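You operate a simulated robot arm through the tools that you are given. There is no shell and no other tool.

Carry out the task below with a simulated two-armed robot. There is one attempt and no reset: what you move stays moved.

JOB
Zero the high low gauge, gauge machine one's pipe ends and log it.
Fine: stand it on the check block, hold it while pressing ZERO; HIGH LOW page, accept inside the band, redo outside; gauge back, motor off. Set down upright: high low gauge.

The check looks at the end state, three seconds after you hand in, the way a careful person would. Anything else that was tipped, shoved, dropped, spilled or broken makes it a failure.

ROBOT AND FRAMES
Two 7-joint arms with two-finger grippers on one trunk, on a base that drives. Base frame: it is fixed to the floor where the robot stands at the start and does not move with it; the origin is under the middle of the robot, x ahead of it, y to its left, z up; the surface under the hand at the start is at about z = 860. Lengths are in mm, angles in rad, forces in N, time in s.
The left shoulder is at the start at [57, 216, 1195], the right one opposite. With the tool pointing down near the work surface each hand reaches from about 280 to 800 mm from the robot's upright axis, wherever it stands, measured 20 degrees to its own side. Places, roughly: black pen (12x3x2 cm) [700, -200, 900]; inner knob one [-1000, 700, 1100]; lead knob one [-1000, 800, 1100]; motor switch [500, 1300, 800]; orange lever [500, 1100, 900]; outer knob one [-1000, 600, 1100]; tail knob one [-1000, 1000, 1100]; zero button [500, 200, 1000]. Payload 3.18 kg a hand.
The TCP of each hand is the grasp point between the finger pads, 30 mm short of the fingertips. In the tool frame z runs along the fingers and y along their closing line. Largest opening 144 mm; the body of the gripper starts 103 mm behind the TCP.
Orientation is told as [roll, pitch, yaw] about the base's x, y, z axes, in that order, counted from this pose: with the fingers straight down and closing along the base's y, the tool's x points along the base's -x, its y along +y and its z along -z.

CONTROLS
- The arms move only by the tool arm_command. It takes "left_moves", "right_moves" or both (then of equal length, played together; a hand with none holds still); each is a list of rows, each a list of 7 numbers: the turn, a rotation vector about the tool's x, y, z in units of 4 degrees (1.0 is 4 degrees), then the shift along the tool's x, y, z in units of 20 mm (1.0 is 20 mm), then the opening, from 0 (shut) to 1 (fully open). In form: [[ax, ay, az, x, y, z, fingers], ...]. A call has 1 to 20 rows; each row shifts and turns the commanded pose from where the row before left it, along the tool's axes as they then stand. A call with a number of a shift or a turn outside -1 to 1 is refused whole. A row lasts 0.2 s, in which the tool goes at most 50 mm and 0.15 rad; a call with a longer step from one row to the next is refused whole, and so is a gripper value outside its range. A pose out of reach is approached as far as the arm can. The call stops where the force on the tool passes 60 N (or 10 N more than at its start, if that is more) or the arm is blocked; 0.2 s more then pass. Each finger halts on what it meets, pressing with about 27 N; the grip force reading is that of the motor and also rises with nothing between the fingers. The clock runs only during rows and for 0.2 s after the last one: add rows that do not move to give the fingers time. The reply holds the time, the measured pose of the TCP, the force on the tool along the base axes, the opening and the grip force, in the units named above and with some noise, with the torque about the TCP (base axes, N m) and any sound that the robot's microphone picked up, and new pictures: "views" is both (left out), scene, wrist or none (wrist: the cameras of the hands that moved).
- Cameras (640 x 400 px; columns grow to the right, rows downward): "scene" is now at [131.6, 26.6, 1378.5]; the picture's right is [0.32, -0.95, 0.00], its down [-0.60, -0.20, -0.77] and it looks along [0.73, 0.25, -0.64] (base axes); focal length 214 px, centre (320, 200). "left" rides on the left gripper at [76, -16, -143] in its tool frame; the picture's right is [0.21, 0.98, 0.00], its down [-0.84, 0.18, -0.51] and it looks along [-0.50, 0.11, 0.86] (tool axes); focal length 218 px, centre (320, 200). "right" rides on the right gripper at [77, 16, -143] in its tool frame; the picture's right is [-0.21, 0.98, 0.00], its down [-0.84, -0.18, -0.51] and it looks along [-0.50, -0.11, 0.86] (tool axes); focal length 218 px, centre (320, 200). There is no depth. A picture from a camera that has moved, and an enlarged one, comes with that camera's place and axes in the base frame and with its lens.
- lift_body(by): slides the trunk up (or, below 0, down) by that many mm; the arms and the scene camera ride with it, the base frame stays. It gives what a move gives, with no picture.
- roll_base(legs): drives the robot by 1 to 6 legs, each [ahead, left, turn to the left] in mm, mm and rad, along the robot's own axes; the way and the turn of a leg run together, so that a leg with both is an arc; at most 1500 mm and 3.142 rad a leg. The arms and the cameras ride along, it lands a little off, and it stops where it bumps. It gives what a move gives, and a new picture of the scene camera.
- head_to(pan, tilt): turns the head with the scene camera to pan (to the left, within 1.396 rad either way) and tilt (down, from -0.506 to 1.204), counted from straight ahead of the robot. It gives what a move gives, and a new picture of the scene camera.
- enlarge(camera, box): a new picture of the part [left, top, right, bottom] of that camera's present view, enlarged. No time passes.
- sign_off(): hands the job in; it is judged then, once.

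Places have to be worked out from the pictures, the camera data and where the tool is seen. Open the grippers and draw the arms clear of the work before you hand the job in, unless the task says otherwise.

The tools are called after "Call:" as name(argument=value, ...) on one line, values as JSON. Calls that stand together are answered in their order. arm_command: Moves the arms, as the interface text tells. Its arguments: {"type":"object","properties":{"left_moves":{"type":"array"},"right_moves":{"type":"array"},"views":{"type":"string","enum":["both","scene","wrist","none"]}},"required":[]} The other tools are called the same way: lift_body (by) slides the trunk up or down; roll_base (legs) drives the base; head_to (pan, tilt) turns the head that bears the scene camera; enlarge (camera, box) takes an enlarged picture of a part of a camera's view; sign_off () hands the job in.

At the start:

```text
t: 0.0
left_eef_pos: [505.4, 461.7, 1237.8]
left_tcp_rot: [0.0, -0.003, 0.002]
left_wrist_force: [-0.8, 0.5, 0.8]
left_torque: [0.02, -0.02, -0.02]
left_width: 144.2
left_grip_force: 0.1
right_eef_pos: [340.3, -39.0, 1189.5]
right_tcp_rot: [0.0, 0.003, 0.0]
right_wrist_force: [0.5, 0.1, -0.5]
right_torque: [0.02, 0.0, -0.01]
right_width: 144.0
right_grip_force: 0.1
trunk travel left (down, up): [-275.0, 94.0]
robot x, y, heading: [0.9, 0.7, -0.003]
head pan, tilt: [0.326, 0.691]
```

scene: 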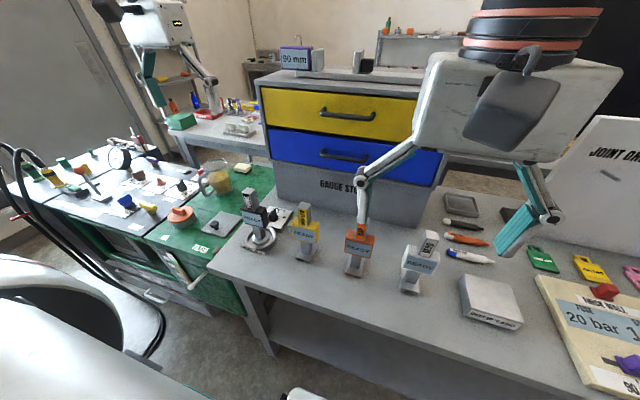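
right: 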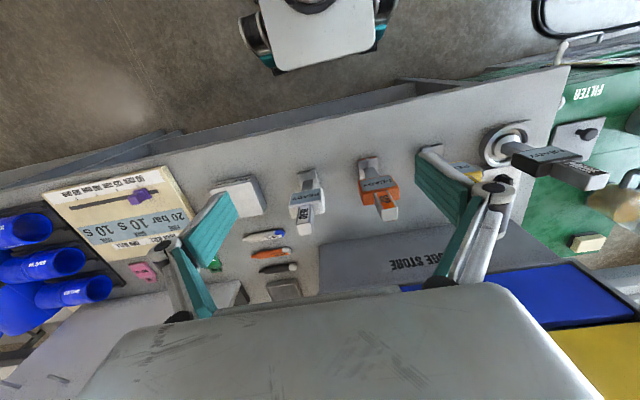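
left: 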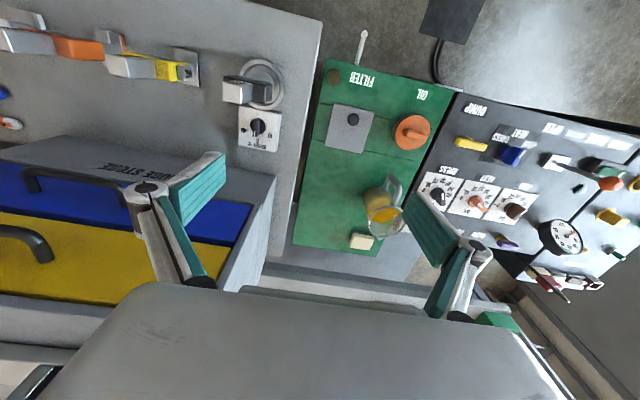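

I'll start by looking closely at the bench with the gauges, then look around the rest of the room.

Call:
enlarge(camera="scene", box=[200, 180, 460, 340])

Call:
enlarge(camera="scene", box=[420, 180, 640, 400])

Call:
enlarge(camera="scene", box=[0, 120, 260, 300])

Call:
enlarge(camera="left", box=[0, 0, 320, 200])

Call:
enlarge(camera="left", box=[320, 50, 640, 300])

Call:
enlarge(camera="right", box=[180, 120, 440, 300])

```text
2.46 times, centred on (330, 260) of scene
camera zoom: at [131.6, 26.6, 1378.5], right [0.32, -0.95, 0.0], down [-0.6, -0.2, -0.77], along [0.73, 0.25, -0.64], focal length 528 px, centre (295, 52)
```

zoom: 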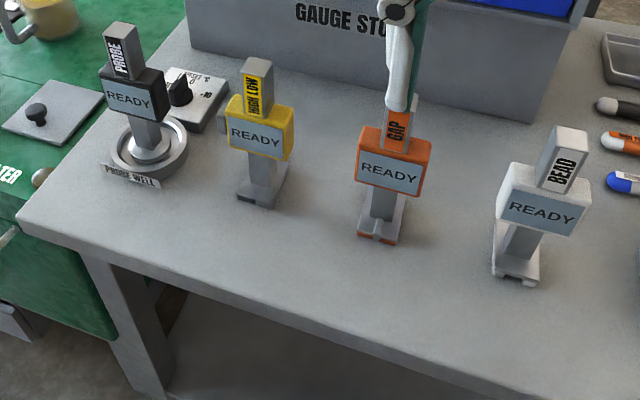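

```text
1.82 times, centred on (530, 290) of scene
camera zoom: at [131.6, 26.6, 1378.5], right [0.32, -0.95, 0.0], down [-0.6, -0.2, -0.77], along [0.73, 0.25, -0.64], focal length 390 px, centre (-62, 36)
```

zoom: 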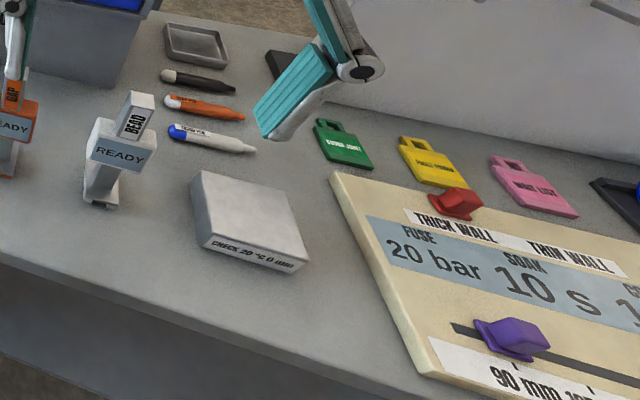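

```text
2.22 times, centred on (130, 210) of scene
camera zoom: at [131.6, 26.6, 1378.5], right [0.32, -0.95, 0.0], down [-0.6, -0.2, -0.77], along [0.73, 0.25, -0.64], focal length 477 px, centre (742, 178)
```

zoom: 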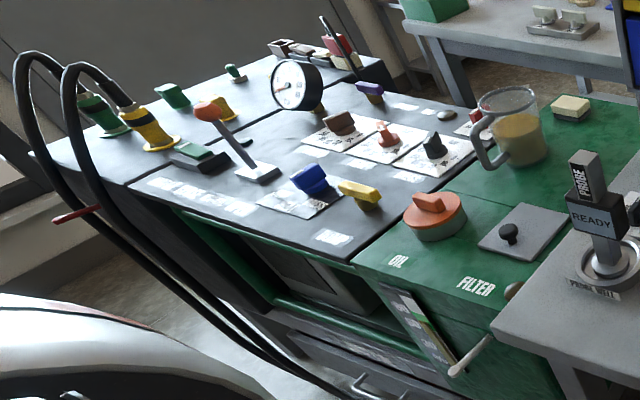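

```text
2.00 times, centred on (160, 100) of left
camera zoom: at [430.6, 446.7, 1379.9], right [-0.21, 0.98, 0.0], down [0.84, 0.18, 0.51], along [0.5, 0.11, -0.86], focal length 436 px, centre (640, 400)
```

zoom: 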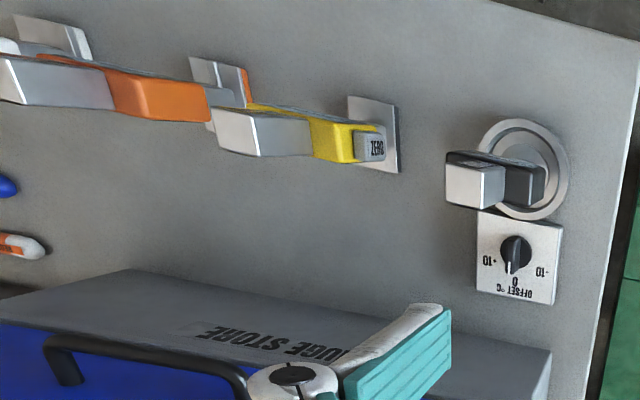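

```text
1.60 times, centred on (480, 175) of left
camera zoom: at [430.6, 446.7, 1379.9], right [-0.21, 0.98, 0.0], down [0.84, 0.18, 0.51], along [0.5, 0.11, -0.86], focal length 349 px, centre (64, 240)
```

zoom: 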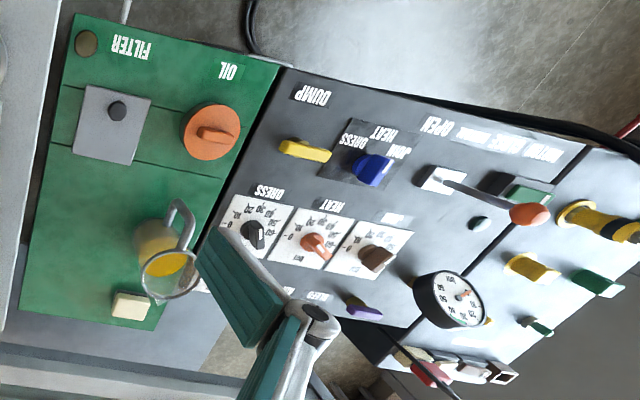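

```text
2.22 times, centred on (310, 210) of right
camera zoom: at [265.5, -22.6, 1333.3], right [0.21, 0.98, 0.0], down [0.84, -0.18, 0.51], along [0.5, -0.11, -0.86], focal length 485 px, centre (342, 178)
```

zoom: 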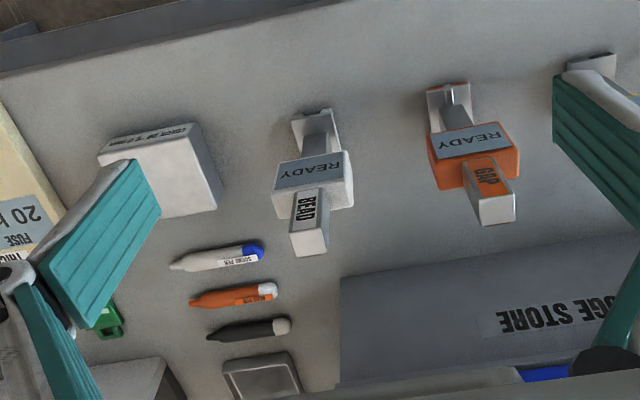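

The yellow gauge is the HIGH LOW one with its ZERO button on the +y side; the check block is to the right. Look around with the head for notes and the machine.

Call:
head_to(pan=-0.5, tilt=0.6)

Call:
head_to(pan=-1.3, tilt=0.3)

Call:
head_to(pan=1.3, tilt=0.4)

Call:
head_to(pan=0.3, tilt=0.2)

```text
t: 1.1
left_eef_pos: [505.4, 461.8, 1238.8]
left_tcp_rot: [0.001, -0.002, 0.001]
left_wrist_force: [-0.4, 0.6, 0.0]
left_torque: [-0.01, 0.02, 0.01]
left_width: 144.1
left_grip_force: 0.1
right_eef_pos: [340.9, -39.4, 1190.0]
right_tcp_rot: [-0.001, 0.001, 0.0]
right_wrist_force: [-1.0, 0.1, -0.3]
right_torque: [-0.01, -0.03, 0.01]
right_width: 143.9
right_grip_force: 0.1
trunk travel left (down, up): [-275.0, 94.0]
robot x, y, heading: [-0.2, -4.3, 0.001]
head pan, tilt: [-0.499, 0.6]
camera scene: at [128.4, -43.0, 1386.3], right [-0.48, -0.88, 0.0], down [-0.5, 0.27, -0.83], along [0.72, -0.39, -0.56], focal length 214 px, centre (320, 200)
```

scene: 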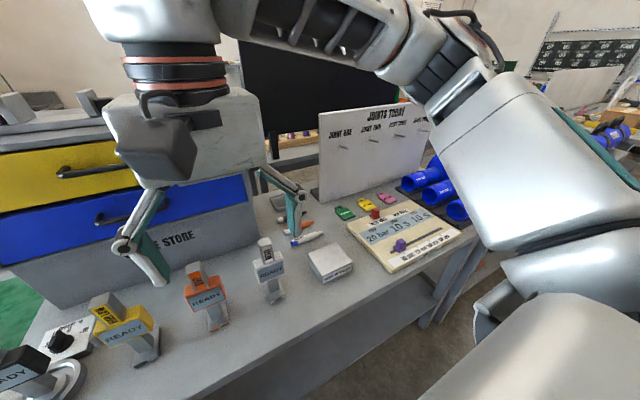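

```text
t: 2.3
left_eef_pos: [506.8, 462.5, 1238.7]
left_tcp_rot: [0.0, -0.003, 0.003]
left_wrist_force: [0.1, 0.1, 0.2]
left_torque: [0.03, 0.03, -0.02]
left_width: 144.2
left_grip_force: 0.1
right_eef_pos: [340.2, -39.7, 1189.7]
right_tcp_rot: [0.0, 0.003, 0.001]
right_wrist_force: [-0.2, -1.0, 0.5]
right_torque: [0.01, -0.01, -0.03]
right_width: 144.0
right_grip_force: 0.1
trunk travel left (down, up): [-275.0, 94.0]
robot x, y, heading: [-0.4, 0.3, 0.0]
head pan, tilt: [-1.3, 0.3]
camera scene: at [75.8, -90.8, 1413.8], right [-0.96, -0.27, 0.0], down [-0.08, 0.29, -0.96], along [0.26, -0.92, -0.3], focal length 214 px, centre (320, 200)
```

scene: 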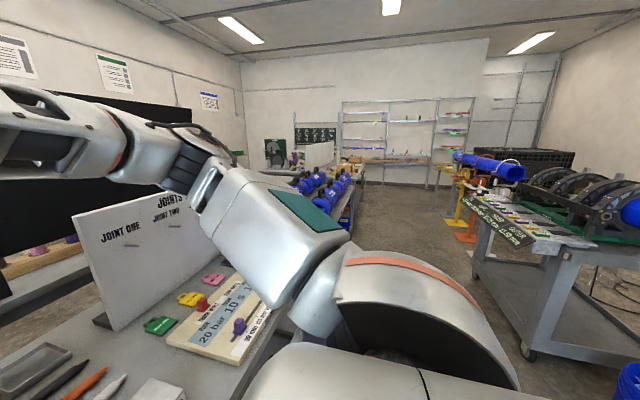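

```text
t: 4.6
left_eef_pos: [505.2, 463.4, 1237.5]
left_tcp_rot: [-0.001, -0.003, 0.001]
left_wrist_force: [-0.9, -0.2, 0.1]
left_torque: [0.0, -0.01, -0.02]
left_width: 144.2
left_grip_force: 0.1
right_eef_pos: [339.8, -39.2, 1189.7]
right_tcp_rot: [0.001, 0.003, 0.0]
right_wrist_force: [-0.1, 0.5, 0.2]
right_torque: [0.0, -0.02, 0.02]
right_width: 144.1
right_grip_force: 0.0
trunk travel left (down, up): [-275.0, 94.0]
robot x, y, heading: [-3.8, 0.3, -0.003]
head pan, tilt: [1.3, 0.4]
camera scene: at [75.6, 88.5, 1404.6], right [0.96, -0.27, 0.0], down [-0.1, -0.37, -0.92], along [0.25, 0.89, -0.39], focal length 214 px, centre (320, 200)
```

scene: 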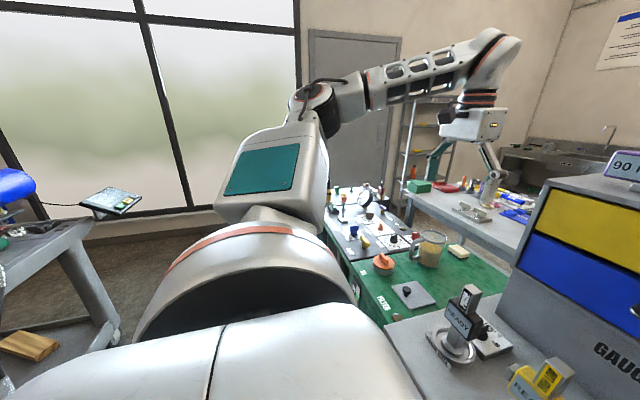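

```text
t: 5.9
left_eef_pos: [505.8, 463.4, 1237.7]
left_tcp_rot: [-0.002, -0.003, 0.003]
left_wrist_force: [-0.4, 0.8, 0.4]
left_torque: [0.02, -0.04, -0.04]
left_width: 143.9
left_grip_force: 0.0
right_eef_pos: [341.2, -39.0, 1189.1]
right_tcp_rot: [0.0, 0.001, 0.001]
right_wrist_force: [0.9, -0.8, 0.0]
right_torque: [-0.01, 0.0, 0.03]
right_width: 143.7
right_grip_force: 0.0
trunk travel left (down, up): [-275.0, 94.0]
robot x, y, heading: [2.4, -0.3, -0.004]
head pan, tilt: [0.3, 0.201]
camera scene: at [139.8, 26.8, 1423.1], right [0.3, -0.96, 0.0], down [-0.19, -0.06, -0.98], along [0.94, 0.29, -0.2], focal length 214 px, centre (320, 200)
```

scene: 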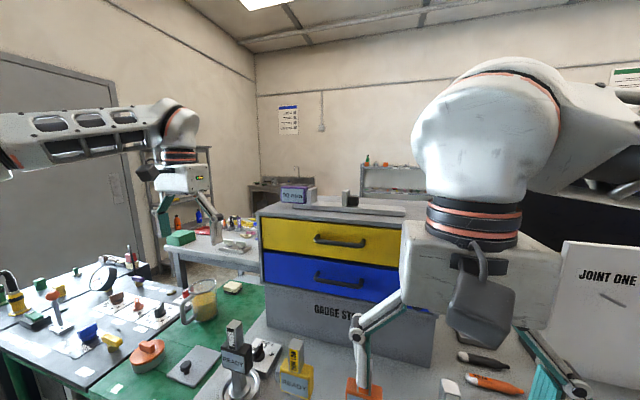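

Wall notes are visible; enlarge the one here, and then turn to see the others.

Call:
enlarge(camera="scene", box=[270, 95, 310, 140])

Call:
head_to(pan=-0.9, tilt=0.1)

```text
8.89 times, centred on (290, 118) of scene
camera zoom: at [139.8, 26.8, 1423.1], right [0.3, -0.96, 0.0], down [-0.19, -0.06, -0.98], along [0.94, 0.29, -0.2], focal length 1906 px, centre (587, 933)
```

zoom: 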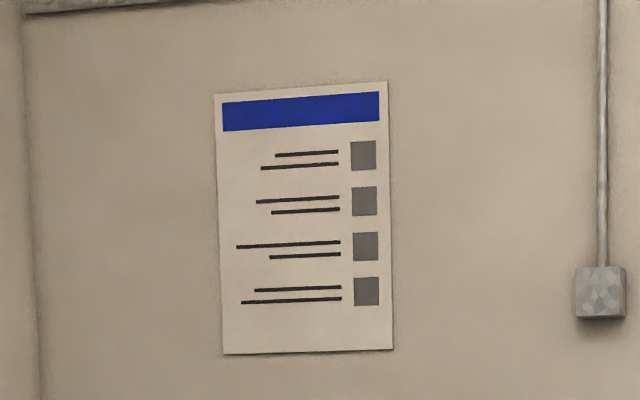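

```text
t: 7.3
left_eef_pos: [506.6, 462.5, 1237.0]
left_tcp_rot: [-0.001, -0.002, 0.002]
left_wrist_force: [-0.8, 0.5, -0.6]
left_torque: [0.0, -0.02, -0.01]
left_width: 144.1
left_grip_force: 0.0
right_eef_pos: [340.0, -40.2, 1190.2]
right_tcp_rot: [0.001, 0.001, 0.0]
right_wrist_force: [0.1, -0.2, 0.5]
right_torque: [0.01, 0.04, 0.0]
right_width: 143.8
right_grip_force: 0.0
trunk travel left (down, up): [-275.0, 94.0]
robot x, y, heading: [-2.6, 0.1, 0.001]
head pan, tilt: [-0.901, 0.099]
camera scene: at [108.0, -72.9, 1432.5], right [-0.78, -0.62, 0.0], down [-0.06, 0.08, -0.99], along [0.62, -0.78, -0.1], focal length 214 px, centre (320, 200)
```

scene: 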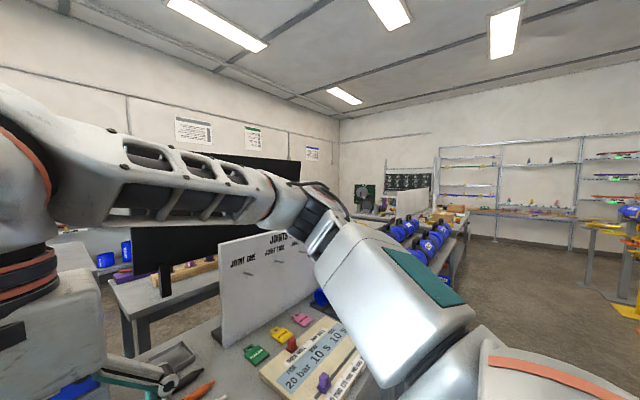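

Notes on the walls are only decoration. Now I back away from the bench a little and turn left to look at machine one.

Call:
roll_base(legs=[[-150, 0, 0], [0, 0, 1.57]])

Call:
head_to(pan=0.9, tilt=0.4)

```text
t: 12.5
left_eef_pos: [-612.5, 508.1, 1238.0]
left_tcp_rot: [-0.002, -0.001, 1.568]
left_wrist_force: [-0.7, -0.5, 0.0]
left_torque: [0.0, 0.0, 0.02]
left_width: 143.8
left_grip_force: 0.0
right_eef_pos: [-110.4, 339.7, 1190.0]
right_tcp_rot: [0.0, 0.002, 1.566]
right_wrist_force: [-0.4, -0.3, 0.1]
right_torque: [0.01, -0.01, 0.0]
right_width: 144.1
right_grip_force: 0.0
trunk travel left (down, up): [-275.0, 94.0]
robot x, y, heading: [-150.2, 1.5, 1.562]
head pan, tilt: [-0.901, 0.099]
camera scene: at [-78.4, 106.8, 1432.5], right [0.62, -0.79, 0.0], down [-0.08, -0.06, -1.0], along [0.78, 0.61, -0.1], focal length 214 px, centre (320, 200)
```

scene: 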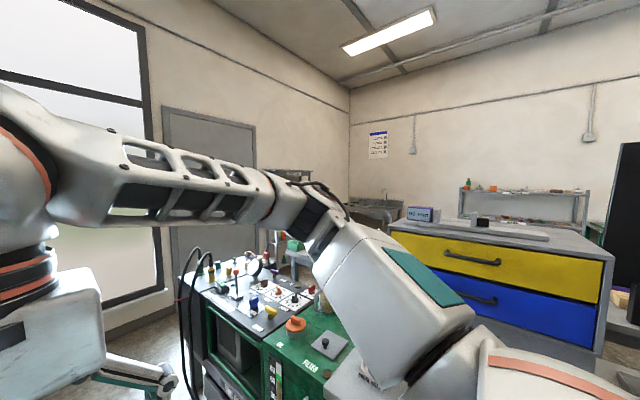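

```text
t: 14.3
left_eef_pos: [-610.6, 507.7, 1238.4]
left_tcp_rot: [0.0, -0.001, 1.569]
left_wrist_force: [0.3, 0.2, -0.3]
left_torque: [0.0, -0.01, 0.02]
left_width: 143.9
left_grip_force: 0.1
right_eef_pos: [-109.9, 339.0, 1190.6]
right_tcp_rot: [-0.001, 0.002, 1.566]
right_wrist_force: [0.2, 0.0, -0.3]
right_torque: [-0.02, -0.03, 0.02]
right_width: 144.2
right_grip_force: 0.1
trunk travel left (down, up): [-275.0, 94.0]
robot x, y, heading: [-150.7, -0.3, 1.567]
head pan, tilt: [0.901, 0.4]
camera scene: at [-222.9, 107.9, 1404.6], right [0.63, 0.78, 0.0], down [0.3, -0.24, -0.92], along [-0.72, 0.58, -0.39], focal length 214 px, centre (320, 200)
```

scene: 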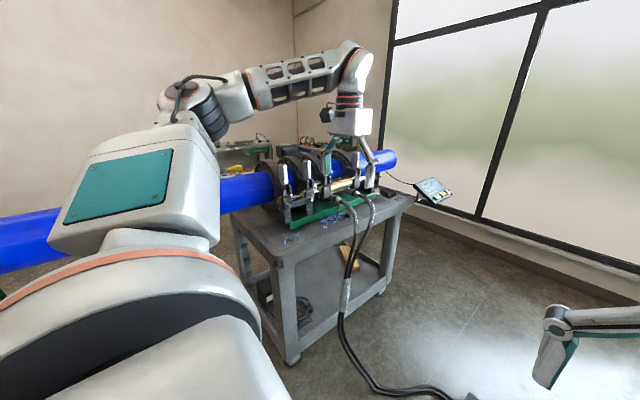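

Machine one with blue pipes lies to the left; zoom in on it and on the tablet.

Call:
enlarge(camera="scene", box=[220, 120, 420, 250])

Call:
enlarge(camera="scene", box=[400, 160, 470, 215])

Call:
enlarge(camera="left", box=[0, 0, 640, 400])

```text
3.08 times, centred on (320, 185) of scene
camera zoom: at [-222.9, 107.9, 1404.6], right [0.63, 0.78, 0.0], down [0.3, -0.24, -0.92], along [-0.72, 0.58, -0.39], focal length 660 px, centre (320, 246)
```

zoom: 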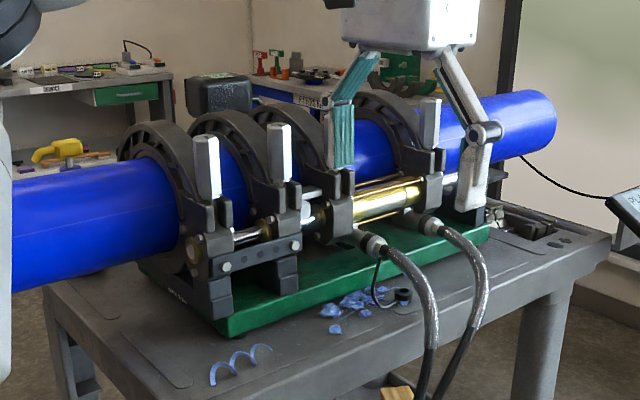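

```text
7.27 times, centred on (435, 188) of scene
camera zoom: at [-222.9, 107.9, 1404.6], right [0.63, 0.78, 0.0], down [0.3, -0.24, -0.92], along [-0.72, 0.58, -0.39], focal length 1560 px, centre (-516, 291)
```

zoom: 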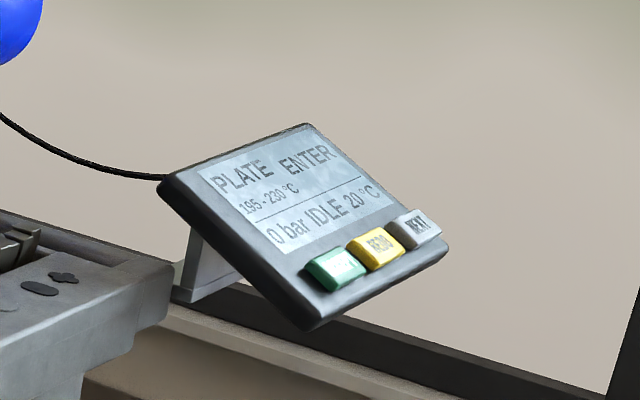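

```text
1.00 times, centred on (320, 200) of left (not enlarged: the box is as wide or as high as the picture)
camera zoom: at [-593.9, 431.7, 1380.0], right [-0.98, -0.21, 0.0], down [-0.18, 0.84, 0.51], along [-0.1, 0.5, -0.86], focal length 218 px, centre (320, 200)
```

zoom: 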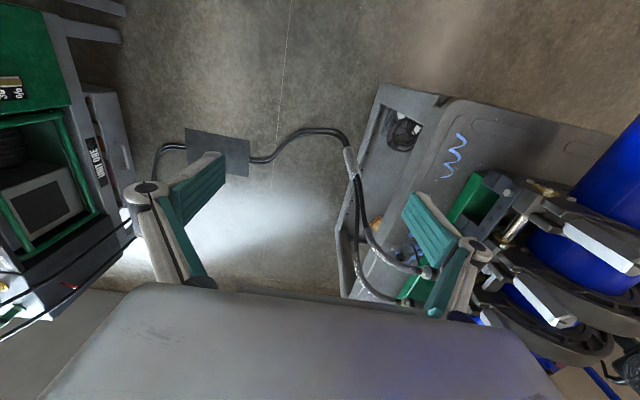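

The logger tablet shows a PLATE page with ACCEPT/REDO/NEXT buttons. Check the floor route and the machine more with the head tilted down.

Call:
head_to(pan=0.35, tilt=0.7)

Call:
enlarge(camera="left", box=[120, 0, 400, 300])

Call:
enlarge(camera="left", box=[360, 100, 640, 400])

```text
t: 15.2
left_eef_pos: [-610.1, 507.3, 1237.2]
left_tcp_rot: [0.0, -0.002, 1.569]
left_wrist_force: [0.0, -0.6, -0.2]
left_torque: [0.01, 0.01, 0.0]
left_width: 144.3
left_grip_force: 0.0
right_eef_pos: [-109.5, 340.0, 1190.2]
right_tcp_rot: [0.0, 0.003, 1.566]
right_wrist_force: [0.0, -0.3, -0.2]
right_torque: [0.01, 0.01, -0.01]
right_width: 144.0
right_grip_force: 0.0
trunk travel left (down, up): [-275.0, 94.0]
robot x, y, heading: [-149.7, -0.8, 1.567]
head pan, tilt: [0.351, 0.7]
camera scene: at [-179.5, 129.9, 1377.8], right [0.94, 0.34, 0.0], down [0.22, -0.61, -0.77], along [-0.26, 0.72, -0.64], focal length 214 px, centre (320, 200)
```

scene: 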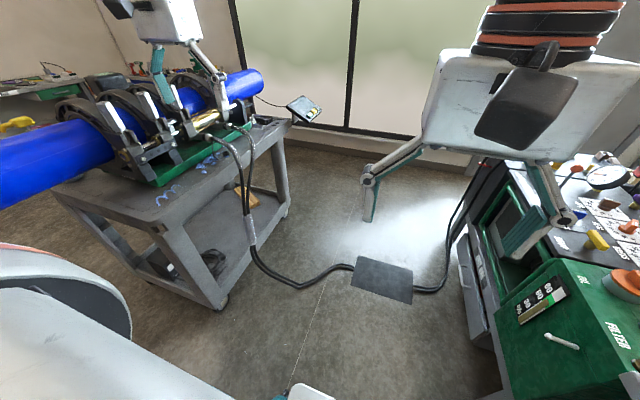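

```text
1.33 times, centred on (260, 150) of left
camera zoom: at [-593.9, 431.7, 1380.0], right [-0.98, -0.21, 0.0], down [-0.18, 0.84, 0.51], along [-0.1, 0.5, -0.86], focal length 291 px, centre (400, 267)
```

zoom: 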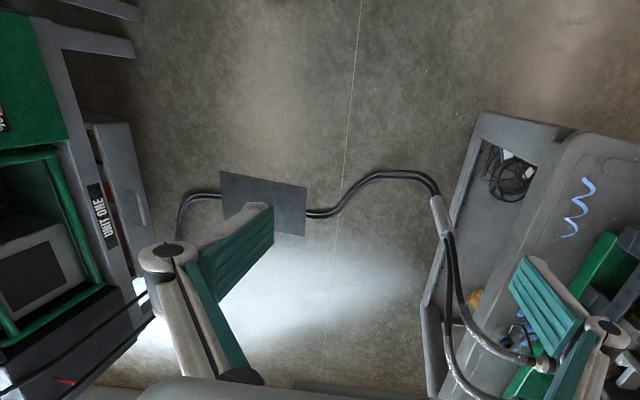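

```text
1.33 times, centred on (500, 250) of left
camera zoom: at [-593.9, 431.7, 1380.0], right [-0.98, -0.21, 0.0], down [-0.18, 0.84, 0.51], along [-0.1, 0.5, -0.86], focal length 291 px, centre (80, 133)
```

zoom: 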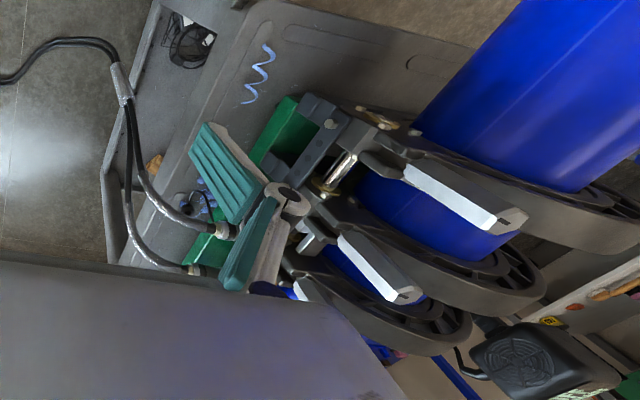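

The floor ramp covers the hose at about x −220..160, y≈1010. Look at the hydraulic unit panel from here.

Call:
head_to(pan=-0.35, tilt=0.45)

Call:
enlarge(camera="scene", box=[100, 200, 300, 330])

```text
t: 16.3
left_eef_pos: [-610.3, 508.0, 1237.6]
left_tcp_rot: [-0.002, -0.002, 1.569]
left_wrist_force: [0.2, -0.5, -0.6]
left_torque: [0.01, 0.0, 0.0]
left_width: 143.9
left_grip_force: 0.1
right_eef_pos: [-109.5, 340.1, 1189.4]
right_tcp_rot: [0.001, 0.0, 1.566]
right_wrist_force: [0.2, 0.0, -1.2]
right_torque: [0.01, 0.0, -0.01]
right_width: 143.8
right_grip_force: 0.0
trunk travel left (down, up): [-275.0, 94.0]
robot x, y, heading: [-152.4, -0.0, 1.567]
head pan, tilt: [-0.351, 0.45]
camera scene: at [-118.7, 136.2, 1399.9], right [0.94, -0.35, 0.0], down [-0.15, -0.41, -0.9], along [0.31, 0.84, -0.44], focal length 214 px, centre (320, 200)
```

scene: 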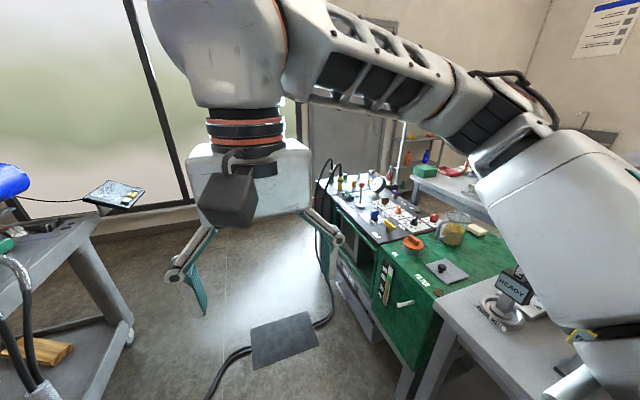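

```text
3.08 times, centred on (200, 265) of scene
camera zoom: at [-118.7, 136.2, 1399.9], right [0.94, -0.35, 0.0], down [-0.15, -0.41, -0.9], along [0.31, 0.84, -0.44], focal length 660 px, centre (689, 0)
```

zoom: 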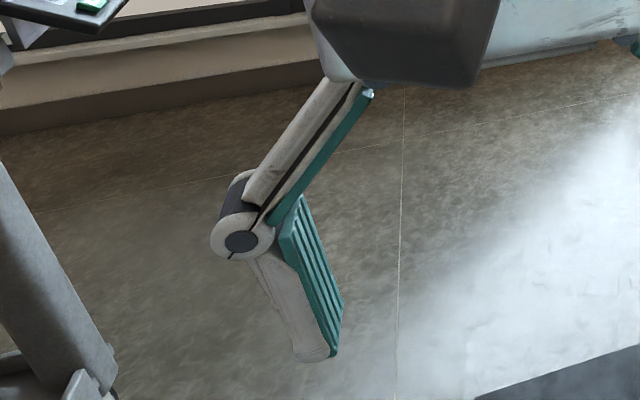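

Call:
enlarge(camera="scene", box=[310, 160, 490, 290])

Call:
enlarge(camera="scene", box=[70, 170, 160, 225])

```text
3.08 times, centred on (400, 225) of scene
camera zoom: at [-118.7, 136.2, 1399.9], right [0.94, -0.35, 0.0], down [-0.15, -0.41, -0.9], along [0.31, 0.84, -0.44], focal length 660 px, centre (74, 123)
```

zoom: 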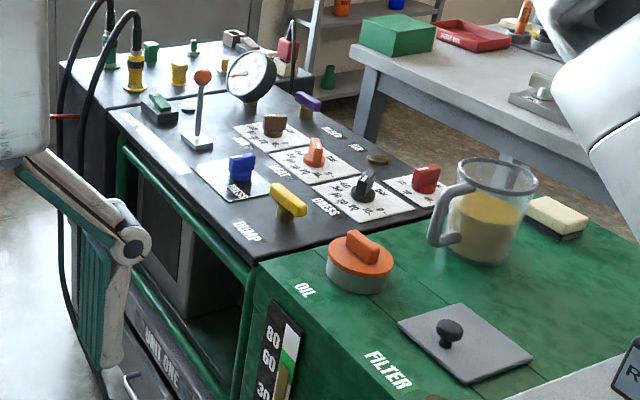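

```text
7.11 times, centred on (115, 198) of scene
camera zoom: at [-118.7, 136.2, 1399.9], right [0.94, -0.35, 0.0], down [-0.15, -0.41, -0.9], along [0.31, 0.84, -0.44], focal length 1525 px, centre (1778, 218)
```

zoom: 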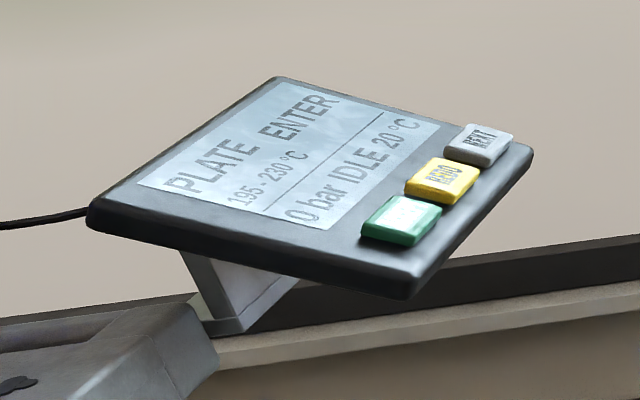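

Tuck the left arm in a bit and drive forward to view unit one's panel.

Call:
arm_command(left_moves=[[0, 0, 0, 1, 0, 0, 1], [0, 0, 0, 1, 0, 0, 1], [0, 0, 0, 1, 0, 0, 1], [0, 0, 0, 1, 0, 0, 1], [0, 0, 0, 1, 0, 0, 1], [0, 0, 0, 1, 0, 0, 1], [0, 0, 0, 1, 0, 0, 1], [0, 0, 0, 1, 0, 0, 1]], views="none")

Call:
roll_base(legs=[[0, -80, 0], [450, 0, 0], [0, 0, -0.8]])

Call:
head_to(pan=0.1, tilt=0.6)

```text
t: 18.1
left_eef_pos: [-612.8, 347.6, 1236.9]
left_tcp_rot: [-0.002, -0.002, 1.568]
left_wrist_force: [-0.2, -0.7, -0.3]
left_torque: [0.01, 0.02, 0.0]
left_width: 144.2
left_grip_force: 0.1
right_eef_pos: [-109.5, 339.9, 1188.8]
right_tcp_rot: [0.0, 0.0, 1.564]
right_wrist_force: [-0.4, 0.4, -0.7]
right_torque: [0.04, -0.01, -0.01]
right_width: 143.8
right_grip_force: 0.1
trunk travel left (down, up): [-275.0, 94.0]
robot x, y, heading: [-149.7, 1.7, 1.561]
head pan, tilt: [-0.351, 0.45]
```

```text
t: 23.9
left_eef_pos: [-140.6, 1023.4, 1236.9]
left_tcp_rot: [-0.001, 0.001, 0.773]
left_wrist_force: [-0.1, 0.4, -0.2]
left_torque: [0.0, 0.02, -0.01]
left_width: 144.0
left_grip_force: 0.0
right_eef_pos: [204.4, 659.8, 1189.2]
right_tcp_rot: [0.0, 0.001, 0.769]
right_wrist_force: [0.2, -0.7, 0.4]
right_torque: [0.0, 0.02, 0.01]
right_width: 143.8
right_grip_force: 0.1
trunk travel left (down, up): [-275.0, 94.0]
robot x, y, heading: [-68.3, 452.7, 0.767]
head pan, tilt: [-0.351, 0.45]
camera scene: at [53.3, 523.2, 1399.9], right [0.41, -0.91, 0.0], down [-0.4, -0.18, -0.9], along [0.82, 0.37, -0.44], focal length 214 px, centre (320, 200)
```

scene: 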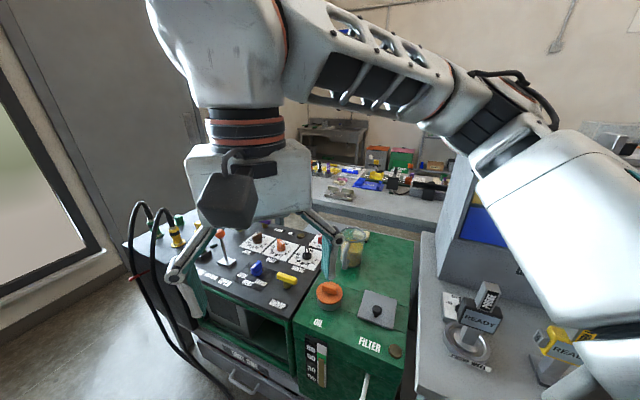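

```text
t: 24.8
left_eef_pos: [-141.2, 1024.6, 1236.0]
left_tcp_rot: [-0.002, -0.002, 0.774]
left_wrist_force: [0.0, 0.3, 0.4]
left_torque: [0.01, -0.03, -0.02]
left_width: 143.9
left_grip_force: 0.1
right_eef_pos: [205.5, 659.7, 1189.7]
right_tcp_rot: [0.001, 0.004, 0.77]
right_wrist_force: [-0.9, 0.2, 0.0]
right_torque: [-0.01, -0.01, 0.0]
right_width: 144.0
right_grip_force: 0.1
trunk travel left (down, up): [-275.0, 94.0]
robot x, y, heading: [-69.9, 451.0, 0.773]
head pan, tilt: [0.099, 0.6]
camera scene: at [26.2, 553.3, 1386.4], right [0.76, -0.65, 0.0], down [-0.36, -0.43, -0.83], along [0.53, 0.63, -0.56], focal length 214 px, centre (320, 200)
```

scene: 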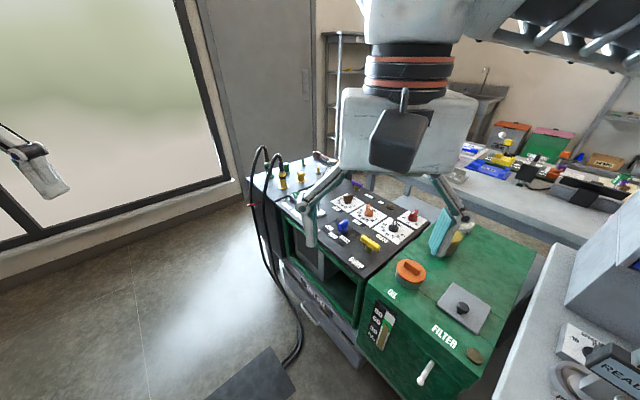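

Call:
enlarge(camera="right", box=[0, 0, 640, 400])

Call:
enlarge(camera="left", box=[0, 0, 640, 400])

Call:
enlarge(camera="scene", box=[240, 150, 440, 280])

```text
1.00 times, centred on (320, 200) of right (not enlarged: the box is as wide or as high as the picture)
camera zoom: at [139.7, 619.1, 1333.3], right [-0.53, 0.85, 0.0], down [0.73, 0.46, 0.51], along [0.43, 0.27, -0.86], focal length 218 px, centre (320, 200)
```

zoom: 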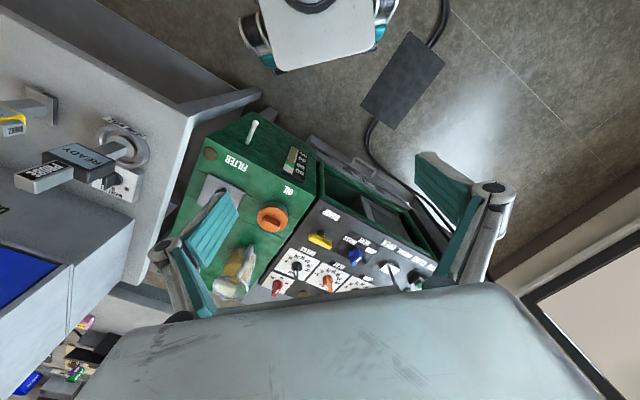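

```text
1.00 times, centred on (320, 200) of left (not enlarged: the box is as wide or as high as the picture)
camera zoom: at [-183.8, 959.8, 1378.4], right [-0.83, 0.55, 0.0], down [0.48, 0.72, 0.51], along [0.28, 0.42, -0.86], focal length 218 px, centre (320, 200)
```

zoom: 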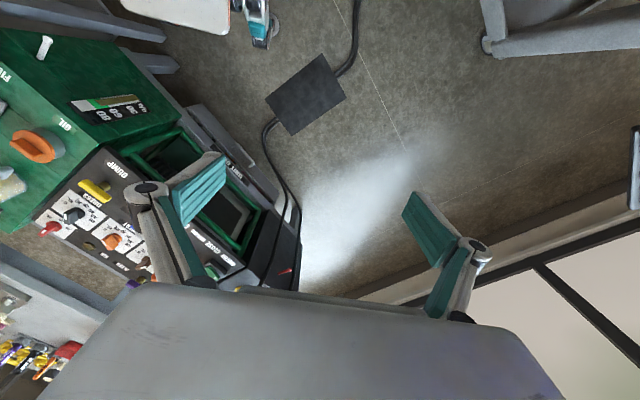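

```text
3.08 times, centred on (340, 215) of scene
camera zoom: at [26.2, 553.3, 1386.4], right [0.76, -0.65, 0.0], down [-0.36, -0.43, -0.83], along [0.53, 0.63, -0.56], focal length 660 px, centre (258, 154)
```

zoom: 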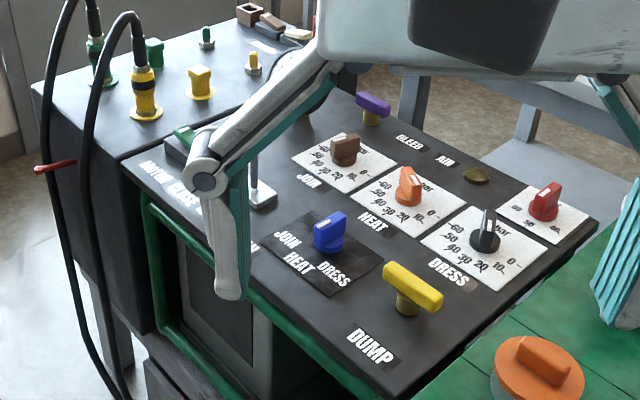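

Move the right hand aside so the head can see the MOTOR label area.

Call:
arm_command(right_moves=[[0, 0, 0, 0.5, -1, 0, 1], [0, 0, 0, 0.5, -1, 0, 1], [0, 0, 0, 0.5, -1, 0, 1], [0, 0, 0, 0.5, -1, 0, 1], [0, 0, 0, 0, -1, 0, 1], [0, 0, 0, 0, -1, 0, 1], [0, 0, 0, 0, -1, 0, 1], [0, 0, 0, 0, -1, 0, 1], [0, 0, 0, 0, -1, 0, 1], [0, 0, 0, 0, -1, 0, 1]], views="scene")

Call:
enlarge(camera="scene", box=[240, 150, 360, 250])

Call:
enlarge(camera="scene", box=[320, 150, 460, 280])

```text
t: 27.0
left_eef_pos: [-141.6, 1024.8, 1235.9]
left_tcp_rot: [-0.001, -0.001, 0.773]
left_wrist_force: [0.5, 0.0, 0.2]
left_torque: [0.02, -0.01, -0.01]
left_width: 144.0
left_grip_force: 0.1
right_eef_pos: [316.6, 488.3, 1190.7]
right_tcp_rot: [0.003, 0.001, 0.77]
right_wrist_force: [0.6, -0.4, -0.2]
right_torque: [-0.03, 0.01, 0.0]
right_width: 144.3
right_grip_force: 0.1
trunk travel left (down, up): [-275.0, 94.0]
robot x, y, heading: [-68.2, 450.8, 0.765]
head pan, tilt: [0.099, 0.6]
camera scene: at [26.5, 552.6, 1386.4], right [0.76, -0.65, 0.0], down [-0.36, -0.43, -0.83], along [0.53, 0.63, -0.56], focal length 214 px, centre (320, 200)
```

scene: 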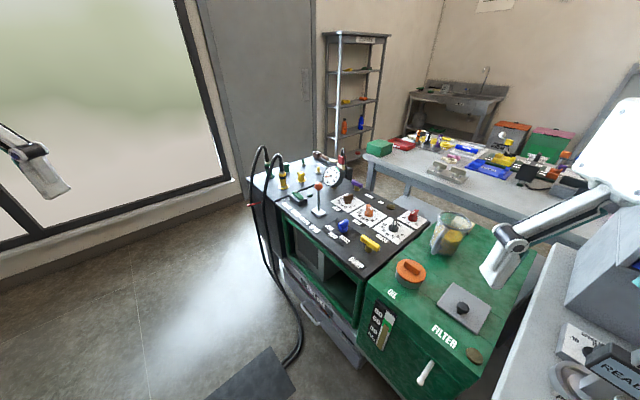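

```text
4.00 times, centred on (300, 200) of scene
camera zoom: at [26.5, 552.6, 1386.4], right [0.76, -0.65, 0.0], down [-0.36, -0.43, -0.83], along [0.53, 0.63, -0.56], focal length 858 px, centre (400, 200)
```

zoom: 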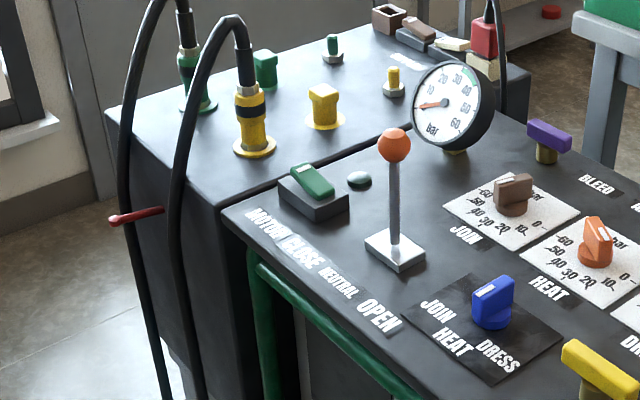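

```text
3.08 times, centred on (390, 215) of scene
camera zoom: at [26.5, 552.6, 1386.4], right [0.76, -0.65, 0.0], down [-0.36, -0.43, -0.83], along [0.53, 0.63, -0.56], focal length 660 px, centre (105, 154)
```

zoom: 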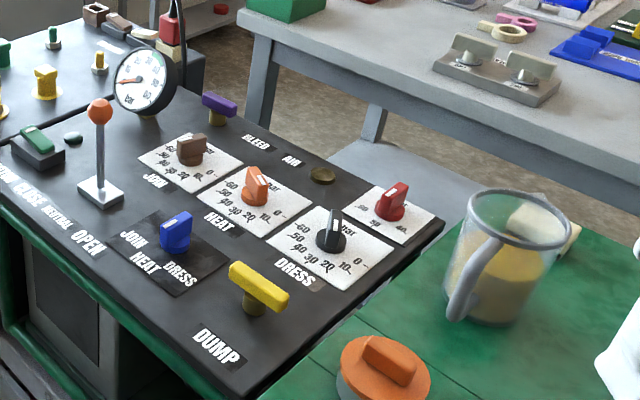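

MOTOR is the green rocker with a grey (off) lamp; the lever has CLOSE / NEUTRAL / OPEN. Now turn to machine one and look at the pipe ends.

Call:
roll_base(legs=[[0, 0, 1.9], [200, 0, 0]])

Call:
head_to(pan=0.0, tilt=0.5)

```text
t: 33.1
left_eef_pos: [-760.5, 288.5, 1236.0]
left_tcp_rot: [0.001, 0.0, 2.667]
left_wrist_force: [-0.1, 0.1, 0.0]
left_torque: [0.01, -0.01, -0.01]
left_width: 144.1
left_grip_force: 0.1
right_eef_pos: [-396.6, 891.3, 1189.7]
right_tcp_rot: [-0.001, 0.001, 2.664]
right_wrist_force: [0.7, 0.4, -0.9]
right_torque: [0.0, -0.02, 0.02]
right_width: 143.9
right_grip_force: 0.0
trunk travel left (down, up): [-275.0, 94.0]
robot x, y, heading: [-235.4, 539.5, 2.661]
head pan, tilt: [0.099, 0.6]
camera scene: at [-367.1, 595.8, 1386.3], right [0.37, 0.93, 0.0], down [0.53, -0.21, -0.82], along [-0.77, 0.31, -0.57], focal length 214 px, centre (320, 200)
```

scene: 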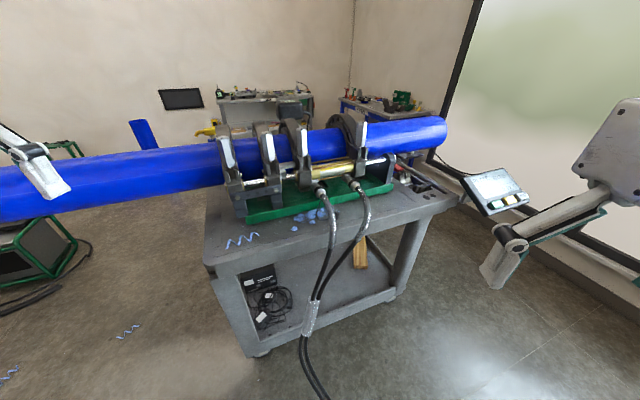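

```text
t: 33.8
left_eef_pos: [-759.4, 288.4, 1235.9]
left_tcp_rot: [0.0, 0.0, 2.665]
left_wrist_force: [-0.1, -0.1, 0.5]
left_torque: [-0.01, 0.02, 0.01]
left_width: 144.0
left_grip_force: 0.1
right_eef_pos: [-395.3, 890.0, 1189.7]
right_tcp_rot: [-0.001, 0.0, 2.664]
right_wrist_force: [-0.3, 0.1, -0.3]
right_torque: [-0.01, -0.01, 0.01]
right_width: 144.1
right_grip_force: 0.0
trunk travel left (down, up): [-275.0, 94.0]
robot x, y, heading: [-238.2, 540.8, 2.659]
head pan, tilt: [0.0, 0.499]
camera scene: at [-364.8, 604.5, 1395.4], right [0.46, 0.89, 0.0], down [0.43, -0.22, -0.88], along [-0.78, 0.4, -0.48], focal length 214 px, centre (320, 200)
```

scene: 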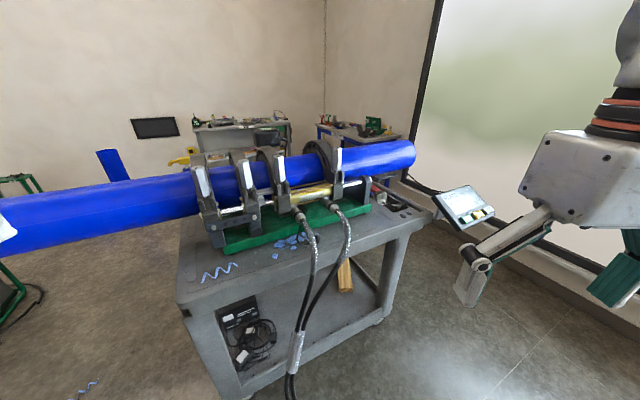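

Call:
enlarge(camera="scene", box=[180, 110, 390, 240])

Call:
enlarge(camera="scene", box=[430, 170, 510, 240])

Call:
enlarge(camera="scene", box=[220, 120, 310, 180])

Call:
enlarge(camera="left", box=[0, 0, 640, 400])

Call:
enlarge(camera="right", box=[0, 0, 640, 400])

```text
3.05 times, centred on (285, 175) of scene
camera zoom: at [-364.8, 604.5, 1395.4], right [0.46, 0.89, 0.0], down [0.43, -0.22, -0.88], along [-0.78, 0.4, -0.48], focal length 654 px, centre (427, 276)
```

zoom: 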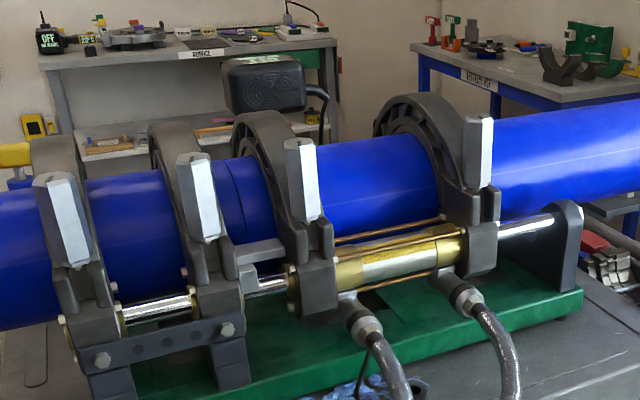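

```text
5.71 times, centred on (470, 205) of scene
camera zoom: at [-364.8, 604.5, 1395.4], right [0.46, 0.89, 0.0], down [0.43, -0.22, -0.88], along [-0.78, 0.4, -0.48], focal length 1226 px, centre (-537, 171)
```

zoom: 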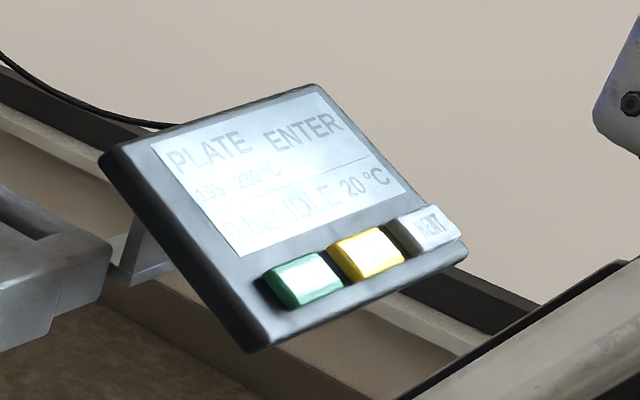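

```text
6.67 times, centred on (265, 150) of scene
camera zoom: at [-364.8, 604.5, 1395.4], right [0.46, 0.89, 0.0], down [0.43, -0.22, -0.88], along [-0.78, 0.4, -0.48], focal length 1430 px, centre (687, 533)
```

zoom: 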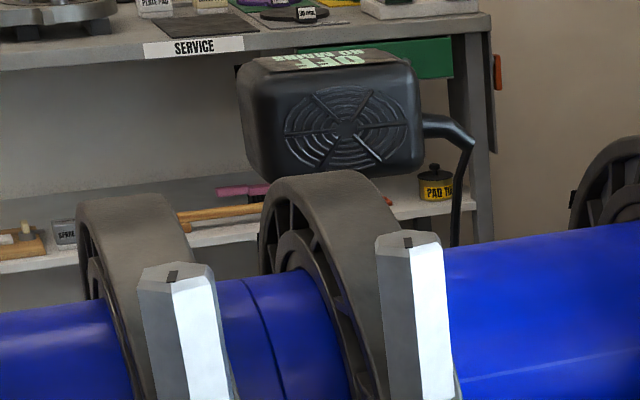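

```text
1.00 times, centred on (320, 200) of left (not enlarged: the box is as wide or as high as the picture)
camera zoom: at [-682.4, 267.9, 1378.5], right [-0.26, -0.96, 0.0], down [-0.83, 0.23, 0.51], along [-0.49, 0.13, -0.86], focal length 218 px, centre (320, 200)
```

zoom: 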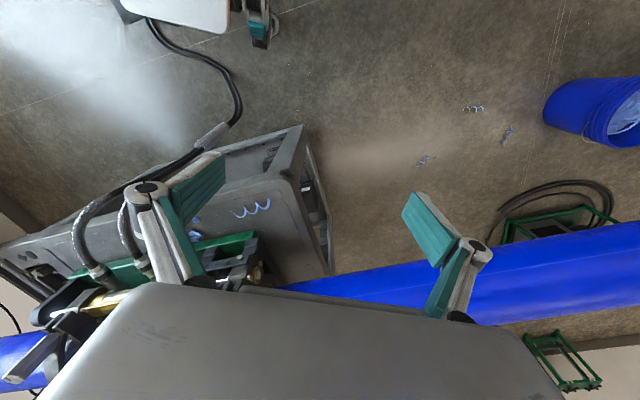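

```text
1.00 times, centred on (320, 200) of right (not enlarged: the box is as wide or as high as the picture)
camera zoom: at [-334.4, 841.9, 1334.0], right [-0.64, -0.77, 0.0], down [-0.67, 0.55, 0.51], along [-0.39, 0.32, -0.86], focal length 218 px, centre (320, 200)
```

zoom: 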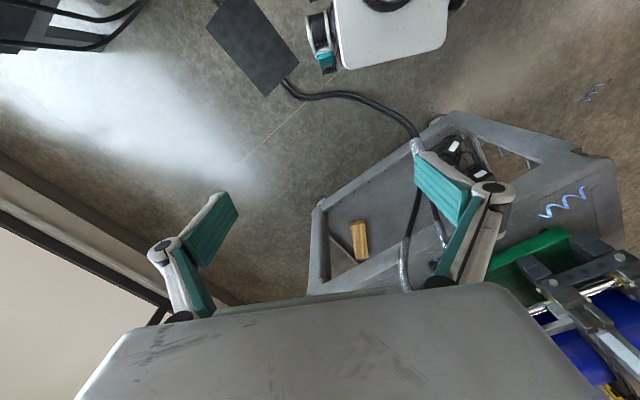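

The pipe ends are already together (a joint line shows between inner and lead clamps). Check my base's footprint relative to the hose and cart by looking down.

Call:
head_to(pan=-0.3, tilt=1.15)

```text
t: 34.8
left_eef_pos: [-759.2, 289.2, 1237.3]
left_tcp_rot: [0.002, -0.003, 2.666]
left_wrist_force: [-0.3, 0.0, 0.1]
left_torque: [-0.01, 0.06, 0.0]
left_width: 143.9
left_grip_force: 0.2
right_eef_pos: [-395.5, 891.6, 1190.4]
right_tcp_rot: [0.0, 0.001, 2.664]
right_wrist_force: [0.6, 0.0, -0.6]
right_torque: [0.03, -0.04, 0.0]
right_width: 143.9
right_grip_force: 0.0
trunk travel left (down, up): [-275.0, 94.0]
robot x, y, heading: [-240.7, 542.5, 2.666]
head pan, tilt: [-0.3, 1.15]
camera scene: at [-326.7, 604.5, 1344.7], right [0.7, 0.71, 0.0], down [0.65, -0.64, -0.41], along [-0.29, 0.29, -0.91], focal length 214 px, centre (320, 200)
```

scene: 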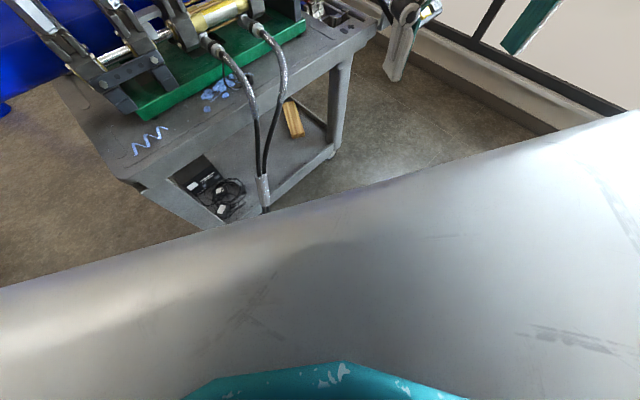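

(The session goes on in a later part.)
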